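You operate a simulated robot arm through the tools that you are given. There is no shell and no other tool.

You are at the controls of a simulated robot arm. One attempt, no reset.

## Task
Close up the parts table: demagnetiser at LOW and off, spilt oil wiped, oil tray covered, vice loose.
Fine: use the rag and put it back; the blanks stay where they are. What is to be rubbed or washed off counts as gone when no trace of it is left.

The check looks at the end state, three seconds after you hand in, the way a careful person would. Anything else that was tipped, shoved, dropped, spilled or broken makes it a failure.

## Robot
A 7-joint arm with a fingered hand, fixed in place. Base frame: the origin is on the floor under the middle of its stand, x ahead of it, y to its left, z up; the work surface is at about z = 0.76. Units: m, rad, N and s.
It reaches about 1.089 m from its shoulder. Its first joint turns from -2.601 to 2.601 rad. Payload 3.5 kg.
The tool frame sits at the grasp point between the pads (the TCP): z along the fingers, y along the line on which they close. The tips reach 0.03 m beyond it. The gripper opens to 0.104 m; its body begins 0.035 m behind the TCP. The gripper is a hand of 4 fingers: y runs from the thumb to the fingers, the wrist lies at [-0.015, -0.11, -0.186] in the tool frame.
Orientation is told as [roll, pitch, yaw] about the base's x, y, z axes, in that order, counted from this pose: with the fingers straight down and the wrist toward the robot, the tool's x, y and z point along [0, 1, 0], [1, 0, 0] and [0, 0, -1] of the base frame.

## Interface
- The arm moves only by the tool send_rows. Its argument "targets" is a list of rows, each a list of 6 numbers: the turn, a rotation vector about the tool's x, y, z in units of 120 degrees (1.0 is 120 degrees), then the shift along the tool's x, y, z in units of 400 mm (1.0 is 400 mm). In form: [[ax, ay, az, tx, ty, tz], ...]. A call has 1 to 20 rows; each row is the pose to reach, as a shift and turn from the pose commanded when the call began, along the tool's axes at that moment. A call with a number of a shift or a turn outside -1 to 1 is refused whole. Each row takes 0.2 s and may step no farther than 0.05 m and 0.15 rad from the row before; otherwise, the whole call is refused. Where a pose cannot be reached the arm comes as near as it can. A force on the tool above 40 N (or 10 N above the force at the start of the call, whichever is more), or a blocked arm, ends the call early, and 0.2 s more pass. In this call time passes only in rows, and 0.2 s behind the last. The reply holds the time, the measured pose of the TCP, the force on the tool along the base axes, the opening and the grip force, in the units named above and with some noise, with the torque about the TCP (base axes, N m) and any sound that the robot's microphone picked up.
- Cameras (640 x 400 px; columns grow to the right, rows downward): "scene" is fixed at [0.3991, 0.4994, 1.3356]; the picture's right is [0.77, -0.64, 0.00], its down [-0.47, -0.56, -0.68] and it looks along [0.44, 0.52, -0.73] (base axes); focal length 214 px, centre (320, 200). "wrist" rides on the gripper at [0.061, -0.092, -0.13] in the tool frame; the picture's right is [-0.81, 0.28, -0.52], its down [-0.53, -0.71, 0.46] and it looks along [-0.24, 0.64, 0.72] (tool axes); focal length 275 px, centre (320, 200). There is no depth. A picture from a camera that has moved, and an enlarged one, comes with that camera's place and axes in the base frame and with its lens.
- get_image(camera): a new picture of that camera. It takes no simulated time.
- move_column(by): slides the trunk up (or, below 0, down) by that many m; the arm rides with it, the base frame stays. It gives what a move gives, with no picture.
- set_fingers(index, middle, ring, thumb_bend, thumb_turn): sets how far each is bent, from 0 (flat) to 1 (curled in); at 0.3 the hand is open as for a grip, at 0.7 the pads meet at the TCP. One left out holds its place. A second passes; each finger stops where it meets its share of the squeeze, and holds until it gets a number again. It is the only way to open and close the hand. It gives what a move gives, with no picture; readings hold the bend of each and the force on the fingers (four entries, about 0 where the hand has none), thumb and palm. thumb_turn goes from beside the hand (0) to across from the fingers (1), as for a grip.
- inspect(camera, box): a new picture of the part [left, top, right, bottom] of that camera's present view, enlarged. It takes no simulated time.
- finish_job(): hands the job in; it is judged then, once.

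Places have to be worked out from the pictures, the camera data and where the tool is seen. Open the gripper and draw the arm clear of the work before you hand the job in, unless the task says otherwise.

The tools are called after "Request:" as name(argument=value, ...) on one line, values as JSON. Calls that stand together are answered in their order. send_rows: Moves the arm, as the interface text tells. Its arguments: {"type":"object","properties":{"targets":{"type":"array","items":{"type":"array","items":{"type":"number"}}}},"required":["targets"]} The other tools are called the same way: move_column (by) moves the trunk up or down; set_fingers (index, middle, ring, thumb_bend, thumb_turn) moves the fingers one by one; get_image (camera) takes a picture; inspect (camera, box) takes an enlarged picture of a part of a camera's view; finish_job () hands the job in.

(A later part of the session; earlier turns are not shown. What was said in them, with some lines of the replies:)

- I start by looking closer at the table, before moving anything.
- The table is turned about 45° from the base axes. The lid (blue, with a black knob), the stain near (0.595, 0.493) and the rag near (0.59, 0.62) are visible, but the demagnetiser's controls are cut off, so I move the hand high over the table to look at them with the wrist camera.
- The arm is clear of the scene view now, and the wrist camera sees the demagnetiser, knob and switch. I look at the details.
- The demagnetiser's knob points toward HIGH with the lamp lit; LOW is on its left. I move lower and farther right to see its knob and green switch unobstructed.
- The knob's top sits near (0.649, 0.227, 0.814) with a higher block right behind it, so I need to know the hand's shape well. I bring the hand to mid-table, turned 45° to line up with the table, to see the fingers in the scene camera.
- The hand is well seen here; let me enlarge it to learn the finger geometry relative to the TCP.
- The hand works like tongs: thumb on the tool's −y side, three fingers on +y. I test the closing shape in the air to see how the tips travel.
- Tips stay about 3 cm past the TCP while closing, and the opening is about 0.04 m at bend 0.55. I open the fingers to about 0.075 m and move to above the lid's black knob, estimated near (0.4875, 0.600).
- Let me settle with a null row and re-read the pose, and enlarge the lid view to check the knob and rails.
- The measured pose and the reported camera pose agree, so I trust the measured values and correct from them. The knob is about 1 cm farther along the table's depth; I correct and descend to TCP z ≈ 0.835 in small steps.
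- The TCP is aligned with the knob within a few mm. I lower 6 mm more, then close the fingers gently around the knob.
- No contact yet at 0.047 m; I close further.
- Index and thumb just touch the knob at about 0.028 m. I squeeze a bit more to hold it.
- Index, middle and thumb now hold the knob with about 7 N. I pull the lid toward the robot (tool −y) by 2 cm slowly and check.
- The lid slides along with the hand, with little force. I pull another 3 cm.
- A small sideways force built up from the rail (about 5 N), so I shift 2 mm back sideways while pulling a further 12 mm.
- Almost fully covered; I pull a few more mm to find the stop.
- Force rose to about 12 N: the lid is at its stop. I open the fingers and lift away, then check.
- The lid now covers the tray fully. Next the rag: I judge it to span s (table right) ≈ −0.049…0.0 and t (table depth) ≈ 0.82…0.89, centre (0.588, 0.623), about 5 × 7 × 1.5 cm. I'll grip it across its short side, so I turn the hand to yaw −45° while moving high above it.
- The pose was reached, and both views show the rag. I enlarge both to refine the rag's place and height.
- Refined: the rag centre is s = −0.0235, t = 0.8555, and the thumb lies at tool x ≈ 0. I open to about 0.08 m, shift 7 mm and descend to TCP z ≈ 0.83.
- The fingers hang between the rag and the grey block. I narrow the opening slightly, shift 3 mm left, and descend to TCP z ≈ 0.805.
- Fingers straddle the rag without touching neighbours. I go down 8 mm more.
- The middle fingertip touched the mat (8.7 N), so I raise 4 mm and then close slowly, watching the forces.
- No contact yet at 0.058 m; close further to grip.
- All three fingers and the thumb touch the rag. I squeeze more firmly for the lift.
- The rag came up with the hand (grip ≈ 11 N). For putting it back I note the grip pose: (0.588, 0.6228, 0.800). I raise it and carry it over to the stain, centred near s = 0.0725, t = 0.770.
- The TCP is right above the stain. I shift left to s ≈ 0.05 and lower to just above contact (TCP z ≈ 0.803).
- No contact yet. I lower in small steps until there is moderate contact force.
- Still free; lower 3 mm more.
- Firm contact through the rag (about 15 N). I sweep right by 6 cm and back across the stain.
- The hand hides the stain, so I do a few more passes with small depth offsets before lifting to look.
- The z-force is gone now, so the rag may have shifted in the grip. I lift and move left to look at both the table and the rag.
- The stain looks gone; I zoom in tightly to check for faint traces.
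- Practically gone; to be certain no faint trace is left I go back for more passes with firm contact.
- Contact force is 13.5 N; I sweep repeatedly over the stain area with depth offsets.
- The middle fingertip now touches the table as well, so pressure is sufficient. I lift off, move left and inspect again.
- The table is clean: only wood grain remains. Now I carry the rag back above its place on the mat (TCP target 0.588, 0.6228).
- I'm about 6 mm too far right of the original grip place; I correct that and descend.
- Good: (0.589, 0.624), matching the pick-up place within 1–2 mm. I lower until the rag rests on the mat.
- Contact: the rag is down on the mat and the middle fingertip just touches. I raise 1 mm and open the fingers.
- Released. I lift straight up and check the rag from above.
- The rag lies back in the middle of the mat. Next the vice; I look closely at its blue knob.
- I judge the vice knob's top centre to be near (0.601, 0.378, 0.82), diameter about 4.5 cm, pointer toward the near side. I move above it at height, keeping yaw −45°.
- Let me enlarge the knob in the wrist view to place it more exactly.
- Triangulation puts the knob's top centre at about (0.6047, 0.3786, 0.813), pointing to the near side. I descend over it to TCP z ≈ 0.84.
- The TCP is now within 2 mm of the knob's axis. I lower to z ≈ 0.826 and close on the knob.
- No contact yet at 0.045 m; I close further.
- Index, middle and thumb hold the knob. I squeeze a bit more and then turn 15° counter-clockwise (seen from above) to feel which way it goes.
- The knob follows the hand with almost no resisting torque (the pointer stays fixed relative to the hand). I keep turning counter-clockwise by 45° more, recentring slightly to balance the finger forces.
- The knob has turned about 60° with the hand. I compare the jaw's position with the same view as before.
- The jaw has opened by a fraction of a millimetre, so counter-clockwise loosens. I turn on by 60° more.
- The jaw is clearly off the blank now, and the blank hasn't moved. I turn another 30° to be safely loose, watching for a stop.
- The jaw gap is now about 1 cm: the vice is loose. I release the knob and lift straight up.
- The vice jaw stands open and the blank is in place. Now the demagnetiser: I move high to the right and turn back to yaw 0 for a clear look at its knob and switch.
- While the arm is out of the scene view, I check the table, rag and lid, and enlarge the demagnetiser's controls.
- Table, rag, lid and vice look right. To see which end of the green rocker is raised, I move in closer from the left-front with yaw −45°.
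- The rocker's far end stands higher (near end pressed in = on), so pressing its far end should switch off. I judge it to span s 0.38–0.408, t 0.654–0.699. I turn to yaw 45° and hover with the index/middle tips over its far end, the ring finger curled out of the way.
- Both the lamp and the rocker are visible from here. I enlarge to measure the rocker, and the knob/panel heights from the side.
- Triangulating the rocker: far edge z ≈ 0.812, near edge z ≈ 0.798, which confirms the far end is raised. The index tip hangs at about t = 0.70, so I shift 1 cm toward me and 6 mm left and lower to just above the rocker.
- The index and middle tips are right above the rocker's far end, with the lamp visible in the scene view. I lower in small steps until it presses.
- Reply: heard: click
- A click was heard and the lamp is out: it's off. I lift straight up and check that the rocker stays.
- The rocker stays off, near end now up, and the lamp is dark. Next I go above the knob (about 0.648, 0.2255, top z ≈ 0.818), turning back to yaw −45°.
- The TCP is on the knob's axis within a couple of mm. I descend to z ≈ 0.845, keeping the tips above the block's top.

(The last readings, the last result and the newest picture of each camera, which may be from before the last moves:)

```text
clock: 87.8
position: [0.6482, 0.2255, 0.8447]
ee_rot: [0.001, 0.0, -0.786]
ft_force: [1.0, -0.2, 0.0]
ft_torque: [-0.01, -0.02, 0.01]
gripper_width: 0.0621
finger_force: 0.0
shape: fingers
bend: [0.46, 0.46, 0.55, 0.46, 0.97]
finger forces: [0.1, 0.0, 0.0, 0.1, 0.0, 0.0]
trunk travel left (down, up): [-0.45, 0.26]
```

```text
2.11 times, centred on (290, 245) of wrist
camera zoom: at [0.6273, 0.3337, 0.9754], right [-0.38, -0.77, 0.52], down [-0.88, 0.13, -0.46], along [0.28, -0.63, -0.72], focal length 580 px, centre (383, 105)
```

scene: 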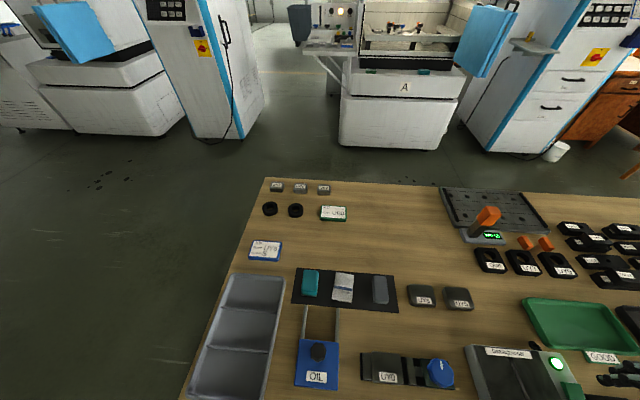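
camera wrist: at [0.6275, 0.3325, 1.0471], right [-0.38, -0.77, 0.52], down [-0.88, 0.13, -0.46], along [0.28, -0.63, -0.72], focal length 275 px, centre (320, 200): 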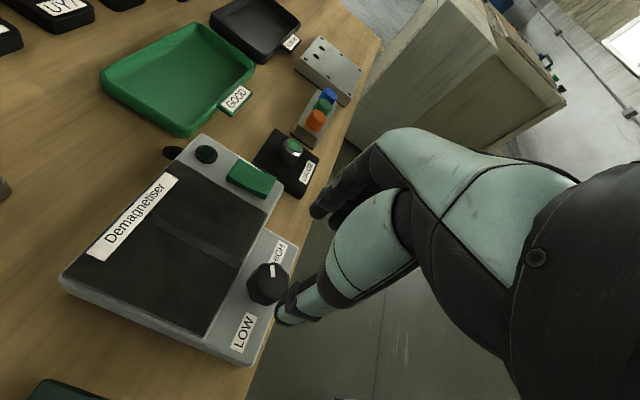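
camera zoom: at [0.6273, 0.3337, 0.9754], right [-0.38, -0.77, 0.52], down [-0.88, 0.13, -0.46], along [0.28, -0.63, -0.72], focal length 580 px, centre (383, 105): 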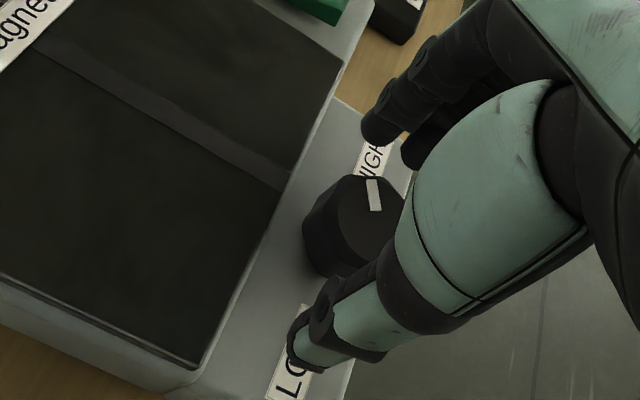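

Aligned. I lower 4 mm more and close on the knob.

Request:
send_rows(targets=[[0, 0, 0, 0, 0.003, 0.005], [0, 0, 0, 0, 0.005, 0.01]])

Request:
set_fingers(index=0.6, middle=0.6, ring=0.6, thumb_bend=0.6)

Request:
inspect(camera="wrist", box=[180, 150, 400, 340])

```text
clock: 88.4
position: [0.6503, 0.2244, 0.8407]
ee_rot: [0.001, 0.0, -0.786]
ft_force: [-0.4, 0.3, 0.2]
ft_torque: [0.03, -0.01, 0.01]
gripper_width: 0.062
finger_force: 0.0
shape: fingers
bend: [0.46, 0.46, 0.55, 0.46, 0.97]
finger forces: [0.1, 0.1, 0.0, 0.0, 0.0, 0.0]
trunk travel left (down, up): [-0.45, 0.26]
```

```text
clock: 89.4
position: [0.6504, 0.2254, 0.8411]
ee_rot: [-0.001, 0.0, -0.785]
ft_force: [0.1, 0.7, 0.4]
ft_torque: [0.01, 0.02, 0.02]
gripper_width: 0.0291
finger_force: 0.2
shape: fingers
bend: [0.6, 0.6, 0.6, 0.58, 0.97]
finger forces: [0.2, 0.3, 0.0, 0.0, 1.3, 0.0]
trunk travel left (down, up): [-0.45, 0.26]
```

```text
2.11 times, centred on (290, 245) of wrist
camera zoom: at [0.6294, 0.3323, 0.9711], right [-0.38, -0.77, 0.52], down [-0.88, 0.13, -0.46], along [0.28, -0.63, -0.72], focal length 580 px, centre (383, 105)
```

zoom: 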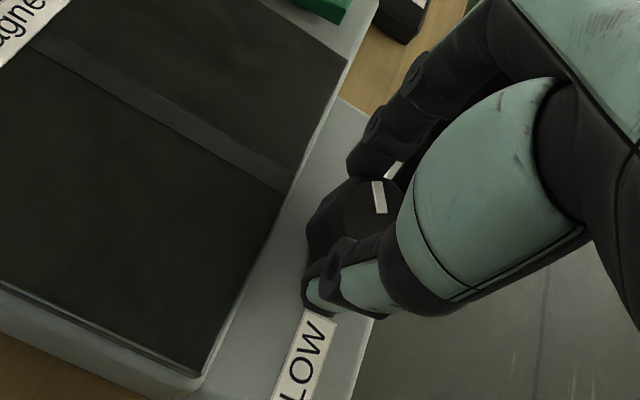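

Light contact from index, middle and thumb. I squeeze more and turn 15° counter-clockwise as a test.

Request:
set_fingers(index=0.7, middle=0.7, ring=0.62, thumb_bend=0.69)

Request:
send_rows(targets=[[0, 0, -0.03, 0, 0, 0], [0, 0, -0.06, 0, 0, 0], [0, 0, -0.09, 0, 0, 0], [0, 0, -0.125, 0, 0, 0]])

Request:
inspect(camera="wrist", box=[180, 150, 400, 340])

```text
clock: 90.4
position: [0.651, 0.2231, 0.8403]
ee_rot: [0.0, 0.001, -0.786]
ft_force: [4.4, -5.8, 0.5]
ft_torque: [-0.15, -0.12, 0.05]
gripper_width: 0.0256
finger_force: 9.6
shape: fingers
bend: [0.62, 0.63, 0.62, 0.61, 0.97]
finger forces: [6.7, 6.8, 0.0, 0.0, 7.0, 0.0]
trunk travel left (down, up): [-0.45, 0.26]
```

```text
clock: 91.4
position: [0.65, 0.2239, 0.8395]
ee_rot: [0.001, 0.001, -0.522]
ft_force: [4.6, -5.0, 2.9]
ft_torque: [-0.15, -0.13, -0.05]
gripper_width: 0.0251
finger_force: 10.9
shape: fingers
bend: [0.61, 0.64, 0.62, 0.62, 0.96]
finger forces: [6.9, 6.7, 0.0, 0.1, 7.4, 0.1]
trunk travel left (down, up): [-0.45, 0.26]
```

```text
2.11 times, centred on (290, 245) of wrist
camera zoom: at [0.6017, 0.3222, 0.9708], right [-0.17, -0.84, 0.52], down [-0.88, -0.11, -0.46], along [0.44, -0.53, -0.72], focal length 580 px, centre (383, 105)
```

zoom: 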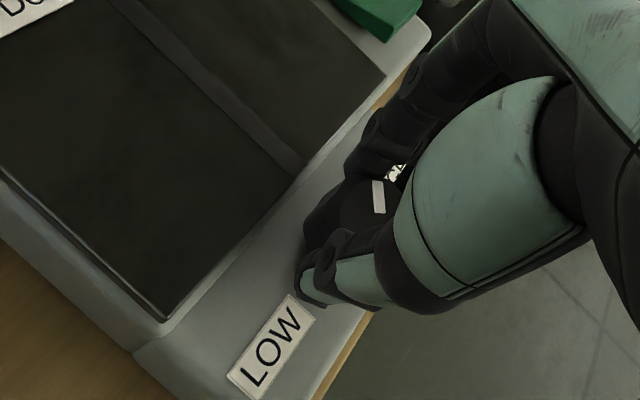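

The knob turns with the hand. I continue 45° further with a slight recentring.

Request:
send_rows(targets=[[0, 0, 0, 0, 0.003, 0], [0, 0, -0.0625, 0, 0.003, 0], [0, 0, -0.125, 0, 0.003, 0], [0, 0, -0.1875, 0, 0.003, 0], [0, 0, -0.25, 0, 0.003, 0], [0, 0, -0.3125, 0, 0.003, 0], [0, 0, -0.375, 0, 0.003, 0]])

Request:
inspect(camera="wrist", box=[120, 150, 400, 380])

```text
clock: 93.0
position: [0.6505, 0.2243, 0.8403]
ee_rot: [0.0, 0.001, 0.265]
ft_force: [0.9, 5.5, -4.6]
ft_torque: [0.13, 0.01, -0.03]
gripper_width: 0.0261
finger_force: 9.1
shape: fingers
bend: [0.62, 0.65, 0.62, 0.61, 0.94]
finger forces: [5.6, 3.9, 0.0, 0.0, 9.3, 0.0]
trunk travel left (down, up): [-0.45, 0.26]
```

```text
1.74 times, centred on (260, 265) of wrist
camera zoom: at [0.5477, 0.2585, 0.9715], right [0.48, -0.71, 0.52], down [-0.55, -0.7, -0.45], along [0.69, -0.07, -0.72], focal length 479 px, centre (424, 87)
```

zoom: 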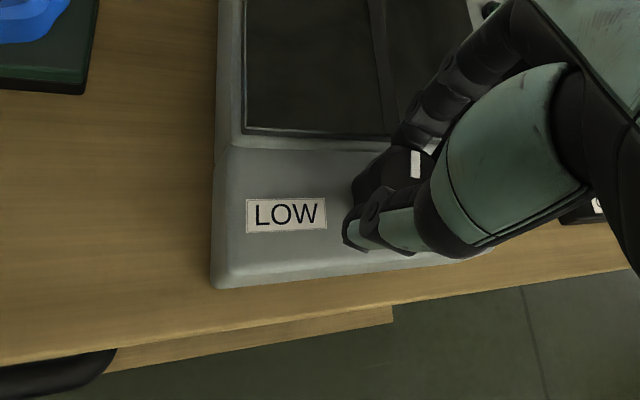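

The pointer is now about straight ahead (60° turned). I continue another 45° with a 1 mm correction.

Request:
send_rows(targets=[[0, 0, 0, 0.0025, 0.001, 0], [0, 0, -0.0625, 0.0025, 0.001, 0], [0, 0, -0.125, 0.0025, 0.001, 0], [0, 0, -0.1875, 0.0025, 0.001, 0], [0, 0, -0.25, 0.0025, 0.001, 0], [0, 0, -0.3125, 0.0025, 0.001, 0], [0, 0, -0.375, 0.0025, 0.001, 0]])

Request:
inspect(camera="wrist", box=[120, 150, 400, 380])

```text
clock: 94.6
position: [0.6508, 0.2252, 0.8405]
ee_rot: [0.0, 0.0, 1.052]
ft_force: [-3.0, 6.1, -1.4]
ft_torque: [0.11, 0.09, -0.05]
gripper_width: 0.026
finger_force: 10.8
shape: fingers
bend: [0.62, 0.65, 0.62, 0.61, 0.94]
finger forces: [6.7, 4.5, 0.0, 0.0, 9.1, 0.1]
trunk travel left (down, up): [-0.45, 0.26]
```

```text
1.74 times, centred on (260, 265) of wrist
camera zoom: at [0.5525, 0.1761, 0.9714], right [0.84, -0.16, 0.52], down [0.11, -0.88, -0.46], along [0.53, 0.44, -0.72], focal length 479 px, centre (424, 87)
```

zoom: 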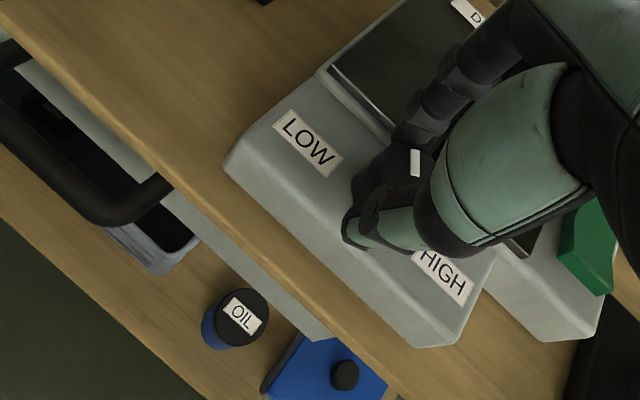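

105° turned so far; the pointer is nearing LOW. I go on in small turns watching the torque for the stop.

Request:
send_rows(targets=[[0, 0, -0.03, 0, 0, 0], [0, 0, -0.06, 0, 0, 0], [0, 0, -0.09, 0, 0, 0], [0, 0, -0.125, 0, 0, 0]])

Request:
inspect(camera="wrist", box=[120, 150, 400, 380])

```text
clock: 95.6
position: [0.6506, 0.2251, 0.8412]
ee_rot: [0.003, 0.0, 1.312]
ft_force: [-7.7, 8.8, -1.3]
ft_torque: [0.25, 0.12, 0.01]
gripper_width: 0.026
finger_force: 10.3
shape: fingers
bend: [0.61, 0.65, 0.62, 0.62, 0.94]
finger forces: [8.1, 4.6, 0.0, 0.0, 8.4, 0.0]
trunk travel left (down, up): [-0.45, 0.26]
```

```text
1.74 times, centred on (260, 265) of wrist
camera zoom: at [0.5684, 0.1517, 0.9714], right [0.85, 0.06, 0.52], down [0.33, -0.83, -0.46], along [0.4, 0.56, -0.72], focal length 479 px, centre (424, 87)
```

zoom: 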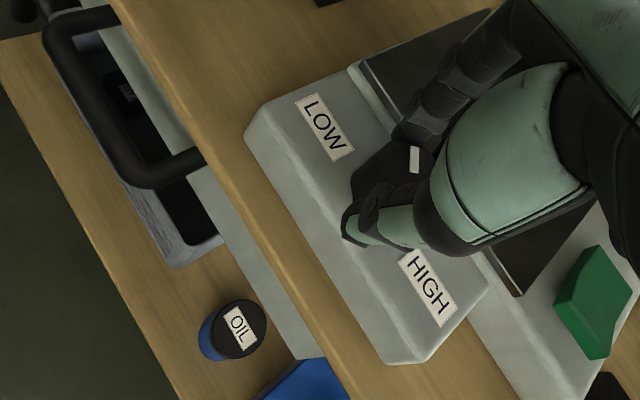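

Still following the hand; I turn another 15° to feel for the end stop.

Request:
send_rows(targets=[[0, 0, -0.03, 0.001, 0, 0], [0, 0, -0.06, 0.002, 0, 0], [0, 0, -0.09, 0.003, 0, 0], [0, 0, -0.125, 0.003, 0, 0]])

Request:
inspect(camera="wrist", box=[120, 150, 400, 380])

```text
clock: 96.6
position: [0.6498, 0.2251, 0.8415]
ee_rot: [0.0, 0.0, 1.573]
ft_force: [-2.2, 7.5, 0.1]
ft_torque: [0.27, -0.01, -0.11]
gripper_width: 0.0257
finger_force: 11.9
shape: fingers
bend: [0.6, 0.65, 0.62, 0.62, 0.94]
finger forces: [8.6, 6.7, 0.1, 0.0, 8.1, 0.1]
trunk travel left (down, up): [-0.45, 0.26]
```

```text
1.74 times, centred on (260, 265) of wrist
camera zoom: at [0.5893, 0.1328, 0.9713], right [0.81, 0.28, 0.52], down [0.53, -0.71, -0.45], along [0.24, 0.64, -0.72], focal length 479 px, centre (424, 87)
```

zoom: 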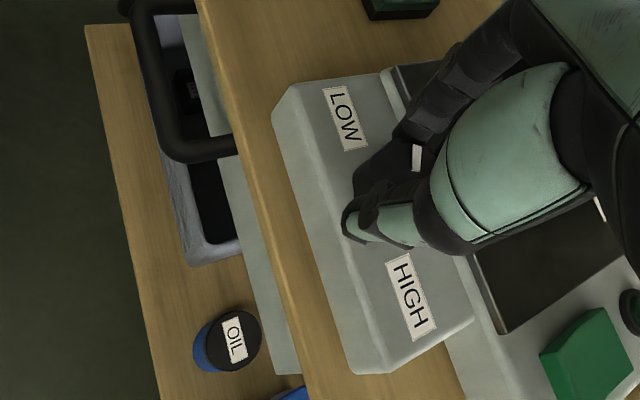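

Resisting torque appeared (−0.11 N m) and the pointer began to lag behind the hand, so the stop seems reached. I open the fingers and lift to look.

Request:
set_fingers(index=0.46, middle=0.46, ring=0.5, thumb_bend=0.46)

Request:
send_rows(targets=[[0, 0, 0, 0, 0, -0.03], [0, 0, 0, 0, 0, -0.08], [0, 0, 0, 0, 0, -0.15], [0, 0, 0, 0, 0, -0.25]])

Request:
get_image(camera="wrist")

Request:
inspect(camera="wrist", box=[120, 150, 400, 380])

```text
clock: 97.6
position: [0.6493, 0.2249, 0.8415]
ee_rot: [-0.001, 0.0, 1.571]
ft_force: [-0.3, -0.8, -0.2]
ft_torque: [0.01, 0.01, -0.03]
gripper_width: 0.0619
finger_force: 0.2
shape: fingers
bend: [0.46, 0.46, 0.5, 0.46, 0.97]
finger forces: [0.0, 0.1, 0.0, 0.0, 0.1, 0.1]
trunk travel left (down, up): [-0.45, 0.26]
```

```text
clock: 98.6
position: [0.6502, 0.2232, 0.9416]
ee_rot: [0.001, 0.002, 1.572]
ft_force: [-0.4, -0.4, -0.5]
ft_torque: [0.02, 0.01, 0.03]
gripper_width: 0.0618
finger_force: 0.1
shape: fingers
bend: [0.46, 0.46, 0.5, 0.46, 0.97]
finger forces: [0.0, 0.0, 0.0, 0.1, 0.0, 0.1]
trunk travel left (down, up): [-0.45, 0.26]
```

```text
taken
camera wrist: at [0.5899, 0.1311, 1.0726], right [0.81, 0.28, 0.52], down [0.53, -0.71, -0.46], along [0.24, 0.64, -0.72], focal length 275 px, centre (320, 200)
```

wrist: 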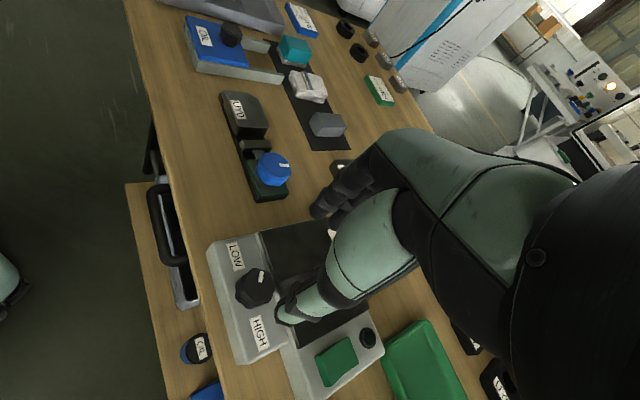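

```text
1.74 times, centred on (260, 265) of wrist
camera zoom: at [0.5899, 0.1311, 1.0726], right [0.81, 0.28, 0.52], down [0.53, -0.71, -0.46], along [0.24, 0.64, -0.72], focal length 479 px, centre (424, 87)
```

zoom: 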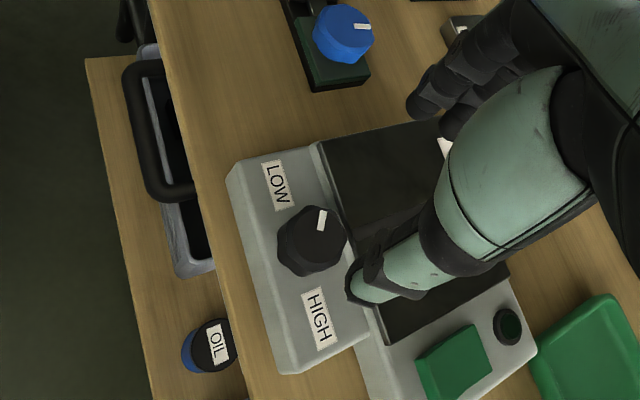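

The pointer now aims to the LOW side. I zoom in to measure its angle compared with the mirror image of the HIGH position (≈30°).

Request:
inspect(camera="wrist", box=[200, 230, 310, 360])

```text
3.08 times, centred on (255, 295) of wrist
camera zoom: at [0.5899, 0.1311, 1.0726], right [0.81, 0.28, 0.52], down [0.53, -0.71, -0.46], along [0.24, 0.64, -0.72], focal length 847 px, centre (520, -92)
```

zoom: 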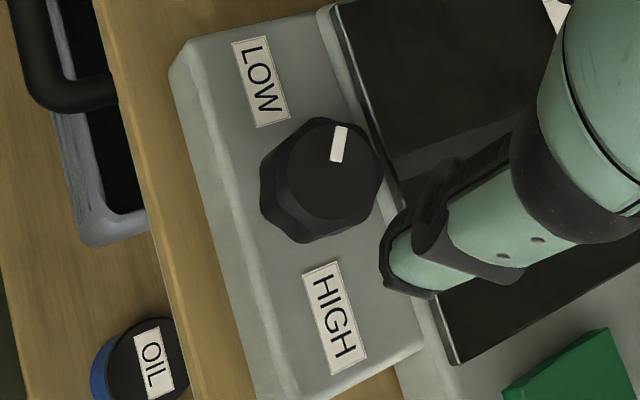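

The pointer sits at about 145°, close to the mirror of HIGH (≈148°). To be sure it's at the end stop I re-grip it from yaw 60° and nudge it once more.

Request:
send_rows(targets=[[0, 0, 0.0625, 0, 0, 0], [0, 0, 0.125, 0, 0, 0.03], [0, 0, 0.1875, 0, 0, 0.08], [0, 0, 0.25, 0, 0, 0.14], [0, 0, 0.25, 0, 0, 0.2], [0, 0, 0.25, 0, 0, 0.235]])

Request:
inspect(camera="wrist", box=[180, 150, 400, 340])

```text
clock: 100.0
position: [0.6489, 0.2224, 0.848]
ee_rot: [-0.001, -0.001, 1.048]
ft_force: [-0.1, -1.4, -0.3]
ft_torque: [0.01, 0.0, -0.02]
gripper_width: 0.0621
finger_force: 0.0
shape: fingers
bend: [0.46, 0.46, 0.5, 0.46, 0.97]
finger forces: [0.1, 0.0, 0.0, 0.0, 0.0, 0.0]
trunk travel left (down, up): [-0.45, 0.26]
```

```text
2.11 times, centred on (290, 245) of wrist
camera zoom: at [0.5516, 0.1748, 0.9772], right [0.84, -0.17, 0.52], down [0.11, -0.88, -0.46], along [0.53, 0.44, -0.72], focal length 580 px, centre (383, 105)
```

zoom: 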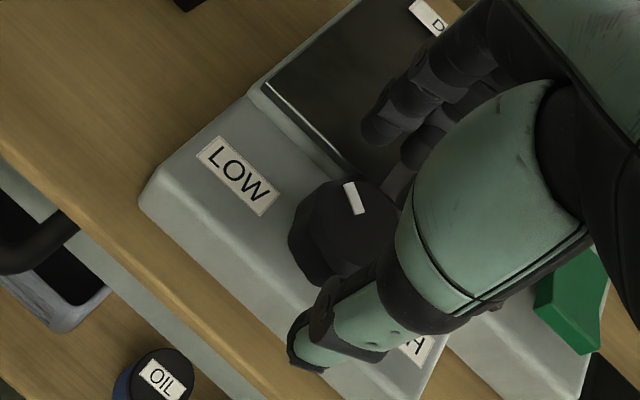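

I correct 2.5 mm along the closing line, lower to z ≈ 0.841, then close.

Request:
send_rows(targets=[[0, 0, 0, 0.001, 0.0065, 0.008], [0, 0, 0, 0.001, 0.0065, 0.0175]])

Request:
set_fingers(index=0.7, middle=0.7, ring=0.62, thumb_bend=0.7)

Request:
inspect(camera="wrist", box=[180, 150, 400, 340])

```text
clock: 100.6
position: [0.6496, 0.2272, 0.8393]
ee_rot: [0.001, 0.001, 1.048]
ft_force: [-0.1, -0.2, 0.2]
ft_torque: [0.01, -0.03, 0.0]
gripper_width: 0.0619
finger_force: 0.1
shape: fingers
bend: [0.46, 0.46, 0.5, 0.46, 0.97]
finger forces: [0.1, 0.6, 0.2, 0.1, 0.1, 0.1]
trunk travel left (down, up): [-0.45, 0.26]
```

```text
clock: 101.6
position: [0.6508, 0.2267, 0.8396]
ee_rot: [0.001, -0.001, 1.046]
ft_force: [1.3, -0.5, -1.1]
ft_torque: [-0.07, 0.01, 0.03]
gripper_width: 0.0276
finger_force: 9.5
shape: fingers
bend: [0.62, 0.65, 0.62, 0.59, 0.97]
finger forces: [5.1, 4.4, 0.0, 0.0, 9.8, 0.0]
trunk travel left (down, up): [-0.45, 0.26]
```

```text
2.11 times, centred on (290, 245) of wrist
camera zoom: at [0.5522, 0.1775, 0.9704], right [0.84, -0.17, 0.52], down [0.11, -0.88, -0.46], along [0.53, 0.44, -0.72], focal length 580 px, centre (383, 105)
```

zoom: 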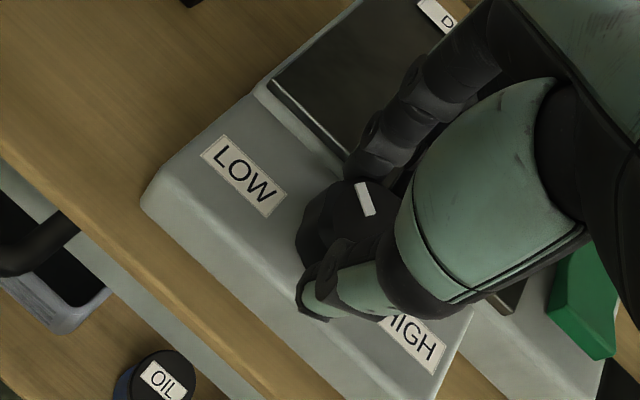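

Held again with the pointer visible. I turn 15° counter-clockwise gently and read the torque.

Request:
send_rows(targets=[[0, 0, -0.025, 0, 0, 0], [0, 0, -0.05, 0, 0, 0], [0, 0, -0.075, 0, 0, 0], [0, 0, -0.1, 0, 0, 0]])

Request:
inspect(camera="wrist", box=[180, 150, 400, 340])

```text
clock: 102.6
position: [0.6507, 0.2261, 0.8399]
ee_rot: [0.0, -0.002, 1.26]
ft_force: [5.6, -1.4, -2.1]
ft_torque: [-0.02, -0.13, -0.12]
gripper_width: 0.0273
finger_force: 10.6
shape: fingers
bend: [0.62, 0.66, 0.62, 0.6, 0.95]
finger forces: [6.2, 5.2, 0.0, 0.0, 9.7, 0.0]
trunk travel left (down, up): [-0.45, 0.26]
```

```text
2.11 times, centred on (290, 245) of wrist
camera zoom: at [0.5653, 0.1583, 0.9703], right [0.86, 0.01, 0.52], down [0.29, -0.84, -0.46], along [0.43, 0.54, -0.72], focal length 580 px, centre (383, 105)
```

zoom: 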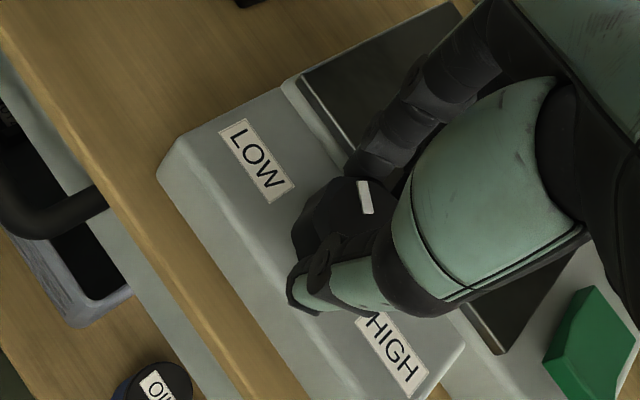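

The knob resists with −0.12 N m and the hand starts to slip on it: it's at its LOW stop. I release and lift away.

Request:
set_fingers(index=0.44, middle=0.44, ring=0.44, thumb_bend=0.44)

Request:
send_rows(targets=[[0, 0, 0, 0, 0, -0.03], [0, 0, 0, 0, 0, -0.08], [0, 0, 0, 0, 0, -0.16], [0, 0, 0, 0, 0, -0.26], [0, 0, 0, 0, 0, -0.36]])

Request:
get_image(camera="wrist")

Request:
inspect(camera="wrist", box=[160, 200, 360, 400])

```text
clock: 103.6
position: [0.6509, 0.2278, 0.8392]
ee_rot: [0.001, 0.001, 1.257]
ft_force: [-0.3, -0.1, -0.2]
ft_torque: [-0.03, 0.0, 0.0]
gripper_width: 0.067
finger_force: 0.0
shape: fingers
bend: [0.44, 0.44, 0.44, 0.44, 0.97]
finger forces: [0.0, 0.0, 0.1, 0.0, 0.0, 0.0]
trunk travel left (down, up): [-0.45, 0.26]
```

```text
clock: 104.8
position: [0.6483, 0.2245, 0.9836]
ee_rot: [0.001, 0.001, 1.256]
ft_force: [-0.4, 0.1, -0.2]
ft_torque: [-0.01, 0.01, -0.02]
gripper_width: 0.0671
finger_force: 0.0
shape: fingers
bend: [0.44, 0.44, 0.44, 0.44, 0.97]
finger forces: [0.0, 0.1, 0.0, 0.0, 0.0, 0.1]
trunk travel left (down, up): [-0.45, 0.26]
```

```text
taken
camera wrist: at [0.5624, 0.1562, 1.1146], right [0.86, 0.01, 0.52], down [0.29, -0.84, -0.46], along [0.43, 0.54, -0.72], focal length 275 px, centre (320, 200)
```

wrist: 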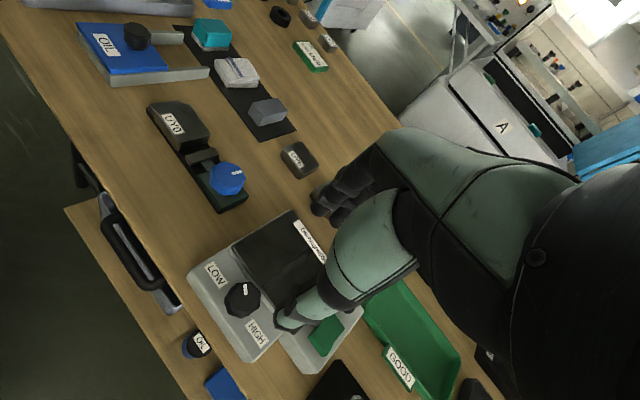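

```text
2.00 times, centred on (260, 300) of wrist
camera zoom: at [0.5624, 0.1562, 1.1146], right [0.86, 0.01, 0.52], down [0.29, -0.84, -0.46], along [0.43, 0.54, -0.72], focal length 551 px, centre (440, 0)
```

zoom: 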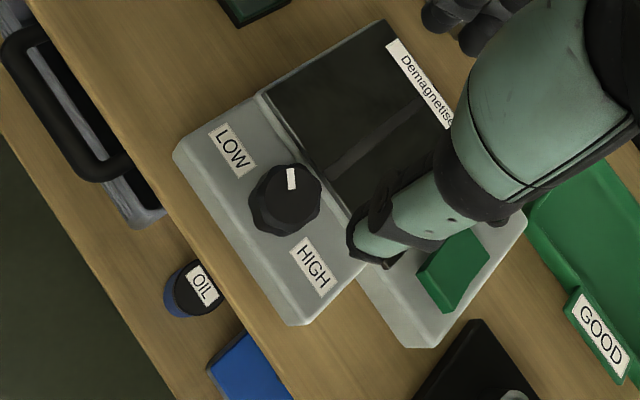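

The pointer now measures about 147°: LOW, with the lamp dark. I draw the arm up and back to inspect the whole table.

Request:
send_rows(targets=[[0, 0, 0.0, 0.0, 0.0, -0.06], [0, 0, 0.06, 0.03, -0.015, -0.12], [0, 0, 0.12, 0.06, -0.03, -0.18], [0, 0, 0.18, 0.1, -0.05, -0.23], [0, 0, 0.24, 0.14, -0.07, -0.27], [0, 0, 0.3, 0.18, -0.09, -0.3], [0, 0, 0.36, 0.22, -0.11, -0.3], [0, 0, 0.42, 0.26, -0.135, -0.3], [0, 0, 0.48, 0.3, -0.155, -0.3], [0, 0, 0.54, 0.333, -0.1725, -0.3], [0, 0, 0.6, 0.333, -0.1725, -0.3]])

Request:
set_fingers(index=0.3, middle=0.3, ring=0.3, thumb_bend=0.3)

Request:
get_image(camera="scene")

Request:
get_image(camera="wrist")

```text
clock: 107.2
position: [0.5019, 0.2012, 1.105]
ee_rot: [0.0, 0.001, -0.002]
ft_force: [0.5, -0.5, -0.1]
ft_torque: [0.03, -0.02, 0.0]
gripper_width: 0.0674
finger_force: 0.2
shape: fingers
bend: [0.44, 0.44, 0.44, 0.44, 0.97]
finger forces: [0.0, 0.1, 0.1, 0.0, 0.0, 0.0]
trunk travel left (down, up): [-0.45, 0.26]
```

```text
clock: 108.2
position: [0.5018, 0.2023, 1.1056]
ee_rot: [0.0, 0.0, 0.0]
ft_force: [-0.3, 0.7, 0.3]
ft_torque: [0.0, -0.01, 0.02]
gripper_width: 0.1025
finger_force: 0.1
shape: fingers
bend: [0.3, 0.3, 0.3, 0.3, 0.97]
finger forces: [0.0, 0.0, 0.0, 0.0, 0.0, 0.1]
trunk travel left (down, up): [-0.45, 0.26]
```

```text
taken
```

scene: 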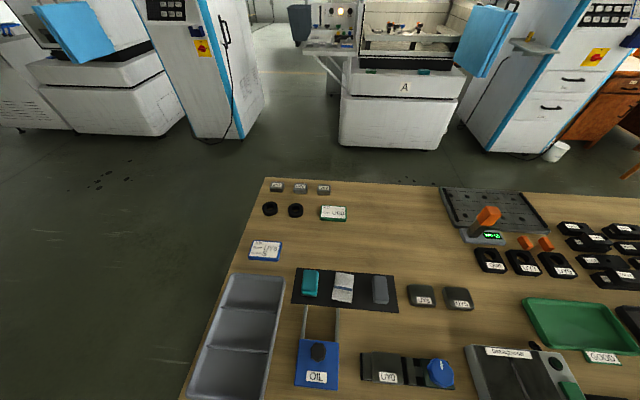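

```text
taken
camera wrist: at [0.4109, 0.2627, 1.2356], right [0.28, -0.81, 0.52], down [-0.71, -0.53, -0.46], along [0.64, -0.24, -0.72], focal length 275 px, centre (320, 200)
```

wrist: 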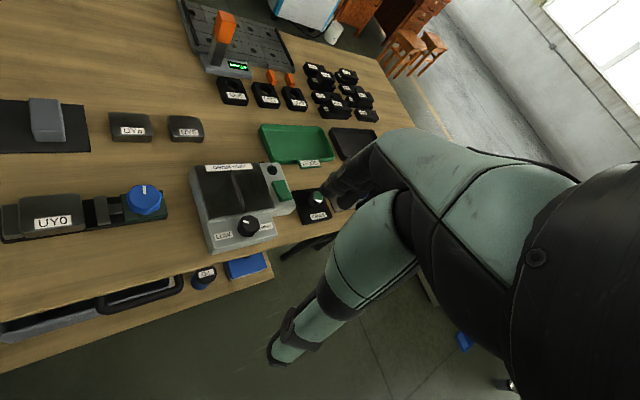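

The arm is clear. I zoom in on the stain area, rag, lid and demagnetiser for a last check.

Request:
inspect(camera="scene", box=[340, 290, 460, 370])

Request:
inspect(camera="scene", box=[280, 255, 410, 400])

Request:
inspect(camera="wrist", box=[180, 140, 340, 260])

Request:
inspect(camera="wrist", box=[0, 90, 200, 260])

```text
5.00 times, centred on (400, 330) of scene
camera zoom: at [0.3991, 0.4994, 1.3356], right [0.77, -0.64, 0.0], down [-0.47, -0.56, -0.68], along [0.44, 0.52, -0.73], focal length 1072 px, centre (-80, -450)
```

zoom: 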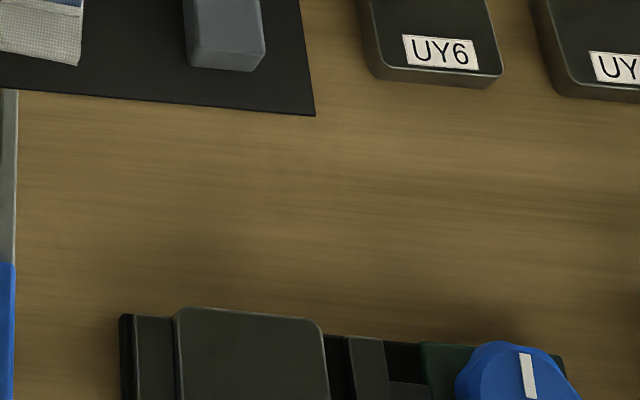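

```text
2.76 times, centred on (345, 328) of scene
camera zoom: at [0.3991, 0.4994, 1.3356], right [0.77, -0.64, 0.0], down [-0.47, -0.56, -0.68], along [0.44, 0.52, -0.73], focal length 592 px, centre (251, -152)
```

zoom: 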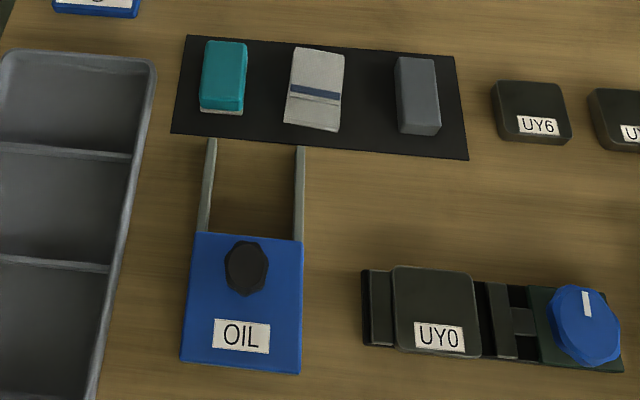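

```text
3.33 times, centred on (260, 200) of wrist
camera zoom: at [0.4109, 0.2627, 1.2356], right [0.28, -0.81, 0.52], down [-0.71, -0.53, -0.46], along [0.64, -0.24, -0.72], focal length 918 px, centre (520, 200)
```

zoom: 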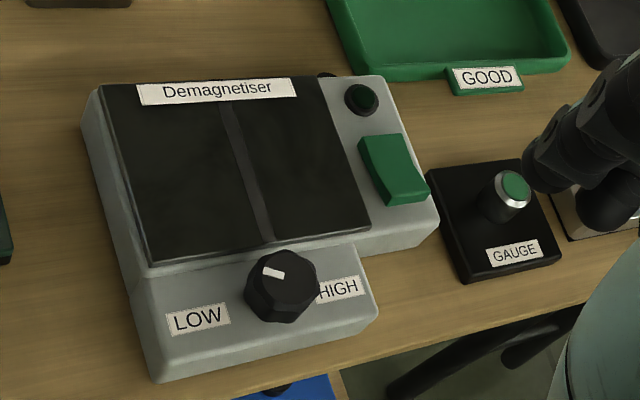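

```text
2.35 times, centred on (100, 175) of wrist
camera zoom: at [0.4109, 0.2627, 1.2356], right [0.28, -0.81, 0.52], down [-0.71, -0.53, -0.46], along [0.64, -0.24, -0.72], focal length 648 px, centre (838, 259)
```

zoom: 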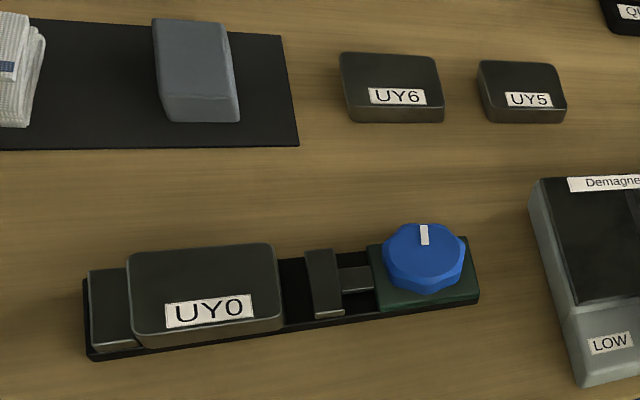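

Everything seems right; I want one closer look at the wiped spot with the wrist camera to exclude faint traces.

Request:
send_rows(targets=[[0, 0, 0, 0.065, 0.021, 0.07], [0, 0, 0, 0.13, 0.042, 0.14], [0, 0, 0, 0.195, 0.063, 0.21], [0, 0, 0, 0.26, 0.084, 0.28], [0, 0, 0, 0.325, 0.105, 0.35], [0, 0, 0, 0.3875, 0.125, 0.42]])

Request:
get_image(camera="wrist")

Request:
inspect(camera="wrist", box=[50, 120, 250, 280])

```text
clock: 109.6
position: [0.555, 0.3611, 0.9354]
ee_rot: [-0.001, -0.001, -0.001]
ft_force: [0.2, 0.2, 0.0]
ft_torque: [0.0, -0.01, 0.0]
gripper_width: 0.103
finger_force: 0.0
shape: fingers
bend: [0.3, 0.3, 0.3, 0.3, 0.97]
finger forces: [0.0, 0.1, 0.0, 0.0, 0.0, 0.1]
trunk travel left (down, up): [-0.45, 0.26]
```

```text
taken
camera wrist: at [0.4637, 0.4219, 1.0666], right [0.28, -0.81, 0.52], down [-0.71, -0.53, -0.46], along [0.64, -0.24, -0.72], focal length 275 px, centre (320, 200)
```

wrist: 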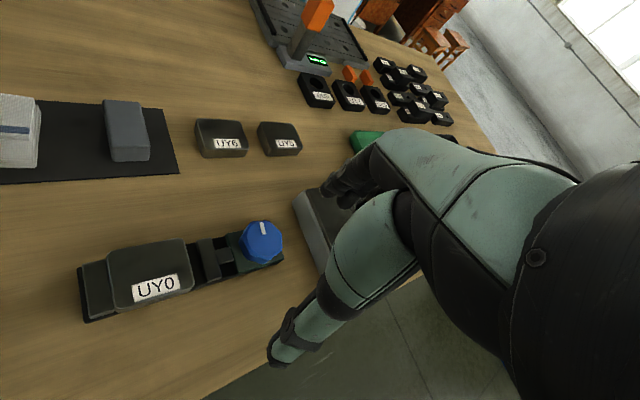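

```text
2.50 times, centred on (150, 200) of wrist
camera zoom: at [0.4637, 0.4219, 1.0666], right [0.28, -0.81, 0.52], down [-0.71, -0.53, -0.46], along [0.64, -0.24, -0.72], focal length 688 px, centre (745, 200)
```

zoom: 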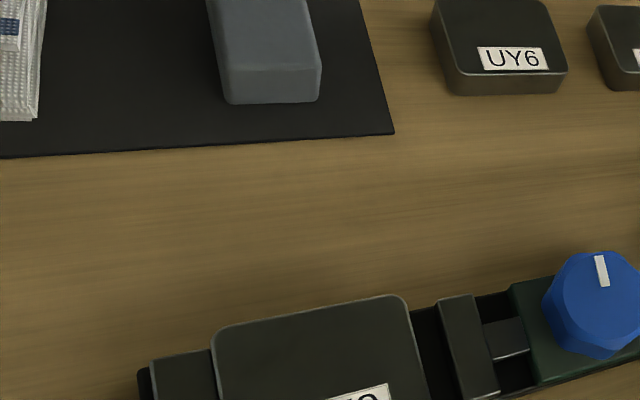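

No trace of oil is visible. I draw the arm back up and clear of the work, with the hand open.

Request:
send_rows(targets=[[0, 0, 0, -0.03, -0.01, -0.08], [0, 0, 0, -0.08, -0.03, -0.16], [0, 0, 0, -0.14, -0.06, -0.24], [0, 0, 0, -0.2, -0.1, -0.32], [0, 0, 0, -0.26, -0.15, -0.4], [0, 0, 0, -0.32, -0.2, -0.46], [0, 0, 0, -0.38, -0.26, -0.5]])

Request:
get_image(camera="scene")

```text
clock: 111.2
position: [0.4475, 0.2058, 1.1367]
ee_rot: [-0.001, 0.0, 0.003]
ft_force: [-0.2, -0.2, 0.1]
ft_torque: [0.02, 0.01, -0.01]
gripper_width: 0.1029
finger_force: 0.2
shape: fingers
bend: [0.3, 0.3, 0.3, 0.3, 0.97]
finger forces: [0.0, 0.1, 0.2, 0.0, 0.1, 0.1]
trunk travel left (down, up): [-0.45, 0.26]
```

```text
taken
```

scene: 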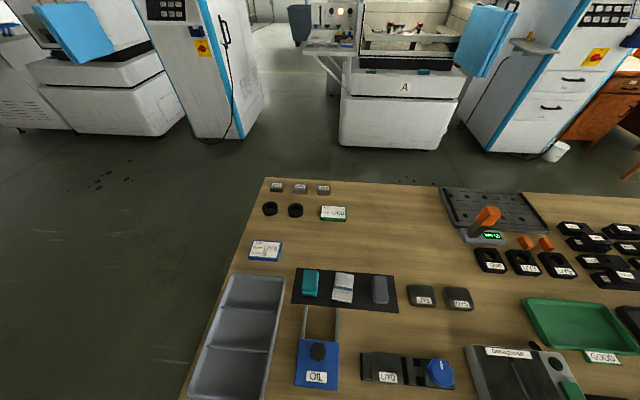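

The table shows the lid over the tray, stain gone, rag back on its mat, vice open with the blank in place, and the demagnetiser at LOW and off. The arm is clear with the hand open, so I hand the job in.

Request:
finish_job()

```text
The job is handed in.
```

The parts table is closed up and the job is handed in; I don't have the check's verdict.

- **Demagnetiser:** the knob is turned to its LOW stop. The switch is off; I heard it click and the lamp went dark.
- **Spilt oil:** wiped with the rag until only wood grain showed in close-ups from both cameras.
- **Rag:** back in the middle of its mat, turned about 6° from how it lay before and about 4 mm off its old spot.
- **Oil tray:** the lid is slid over it to its stop.
- **Vice:** loosened, with the jaw about 1 cm clear. Blank UY0 and the other blanks did not move.

I saw nothing else tipped or shifted in the last pictures, and the arm is drawn clear with the hand open.
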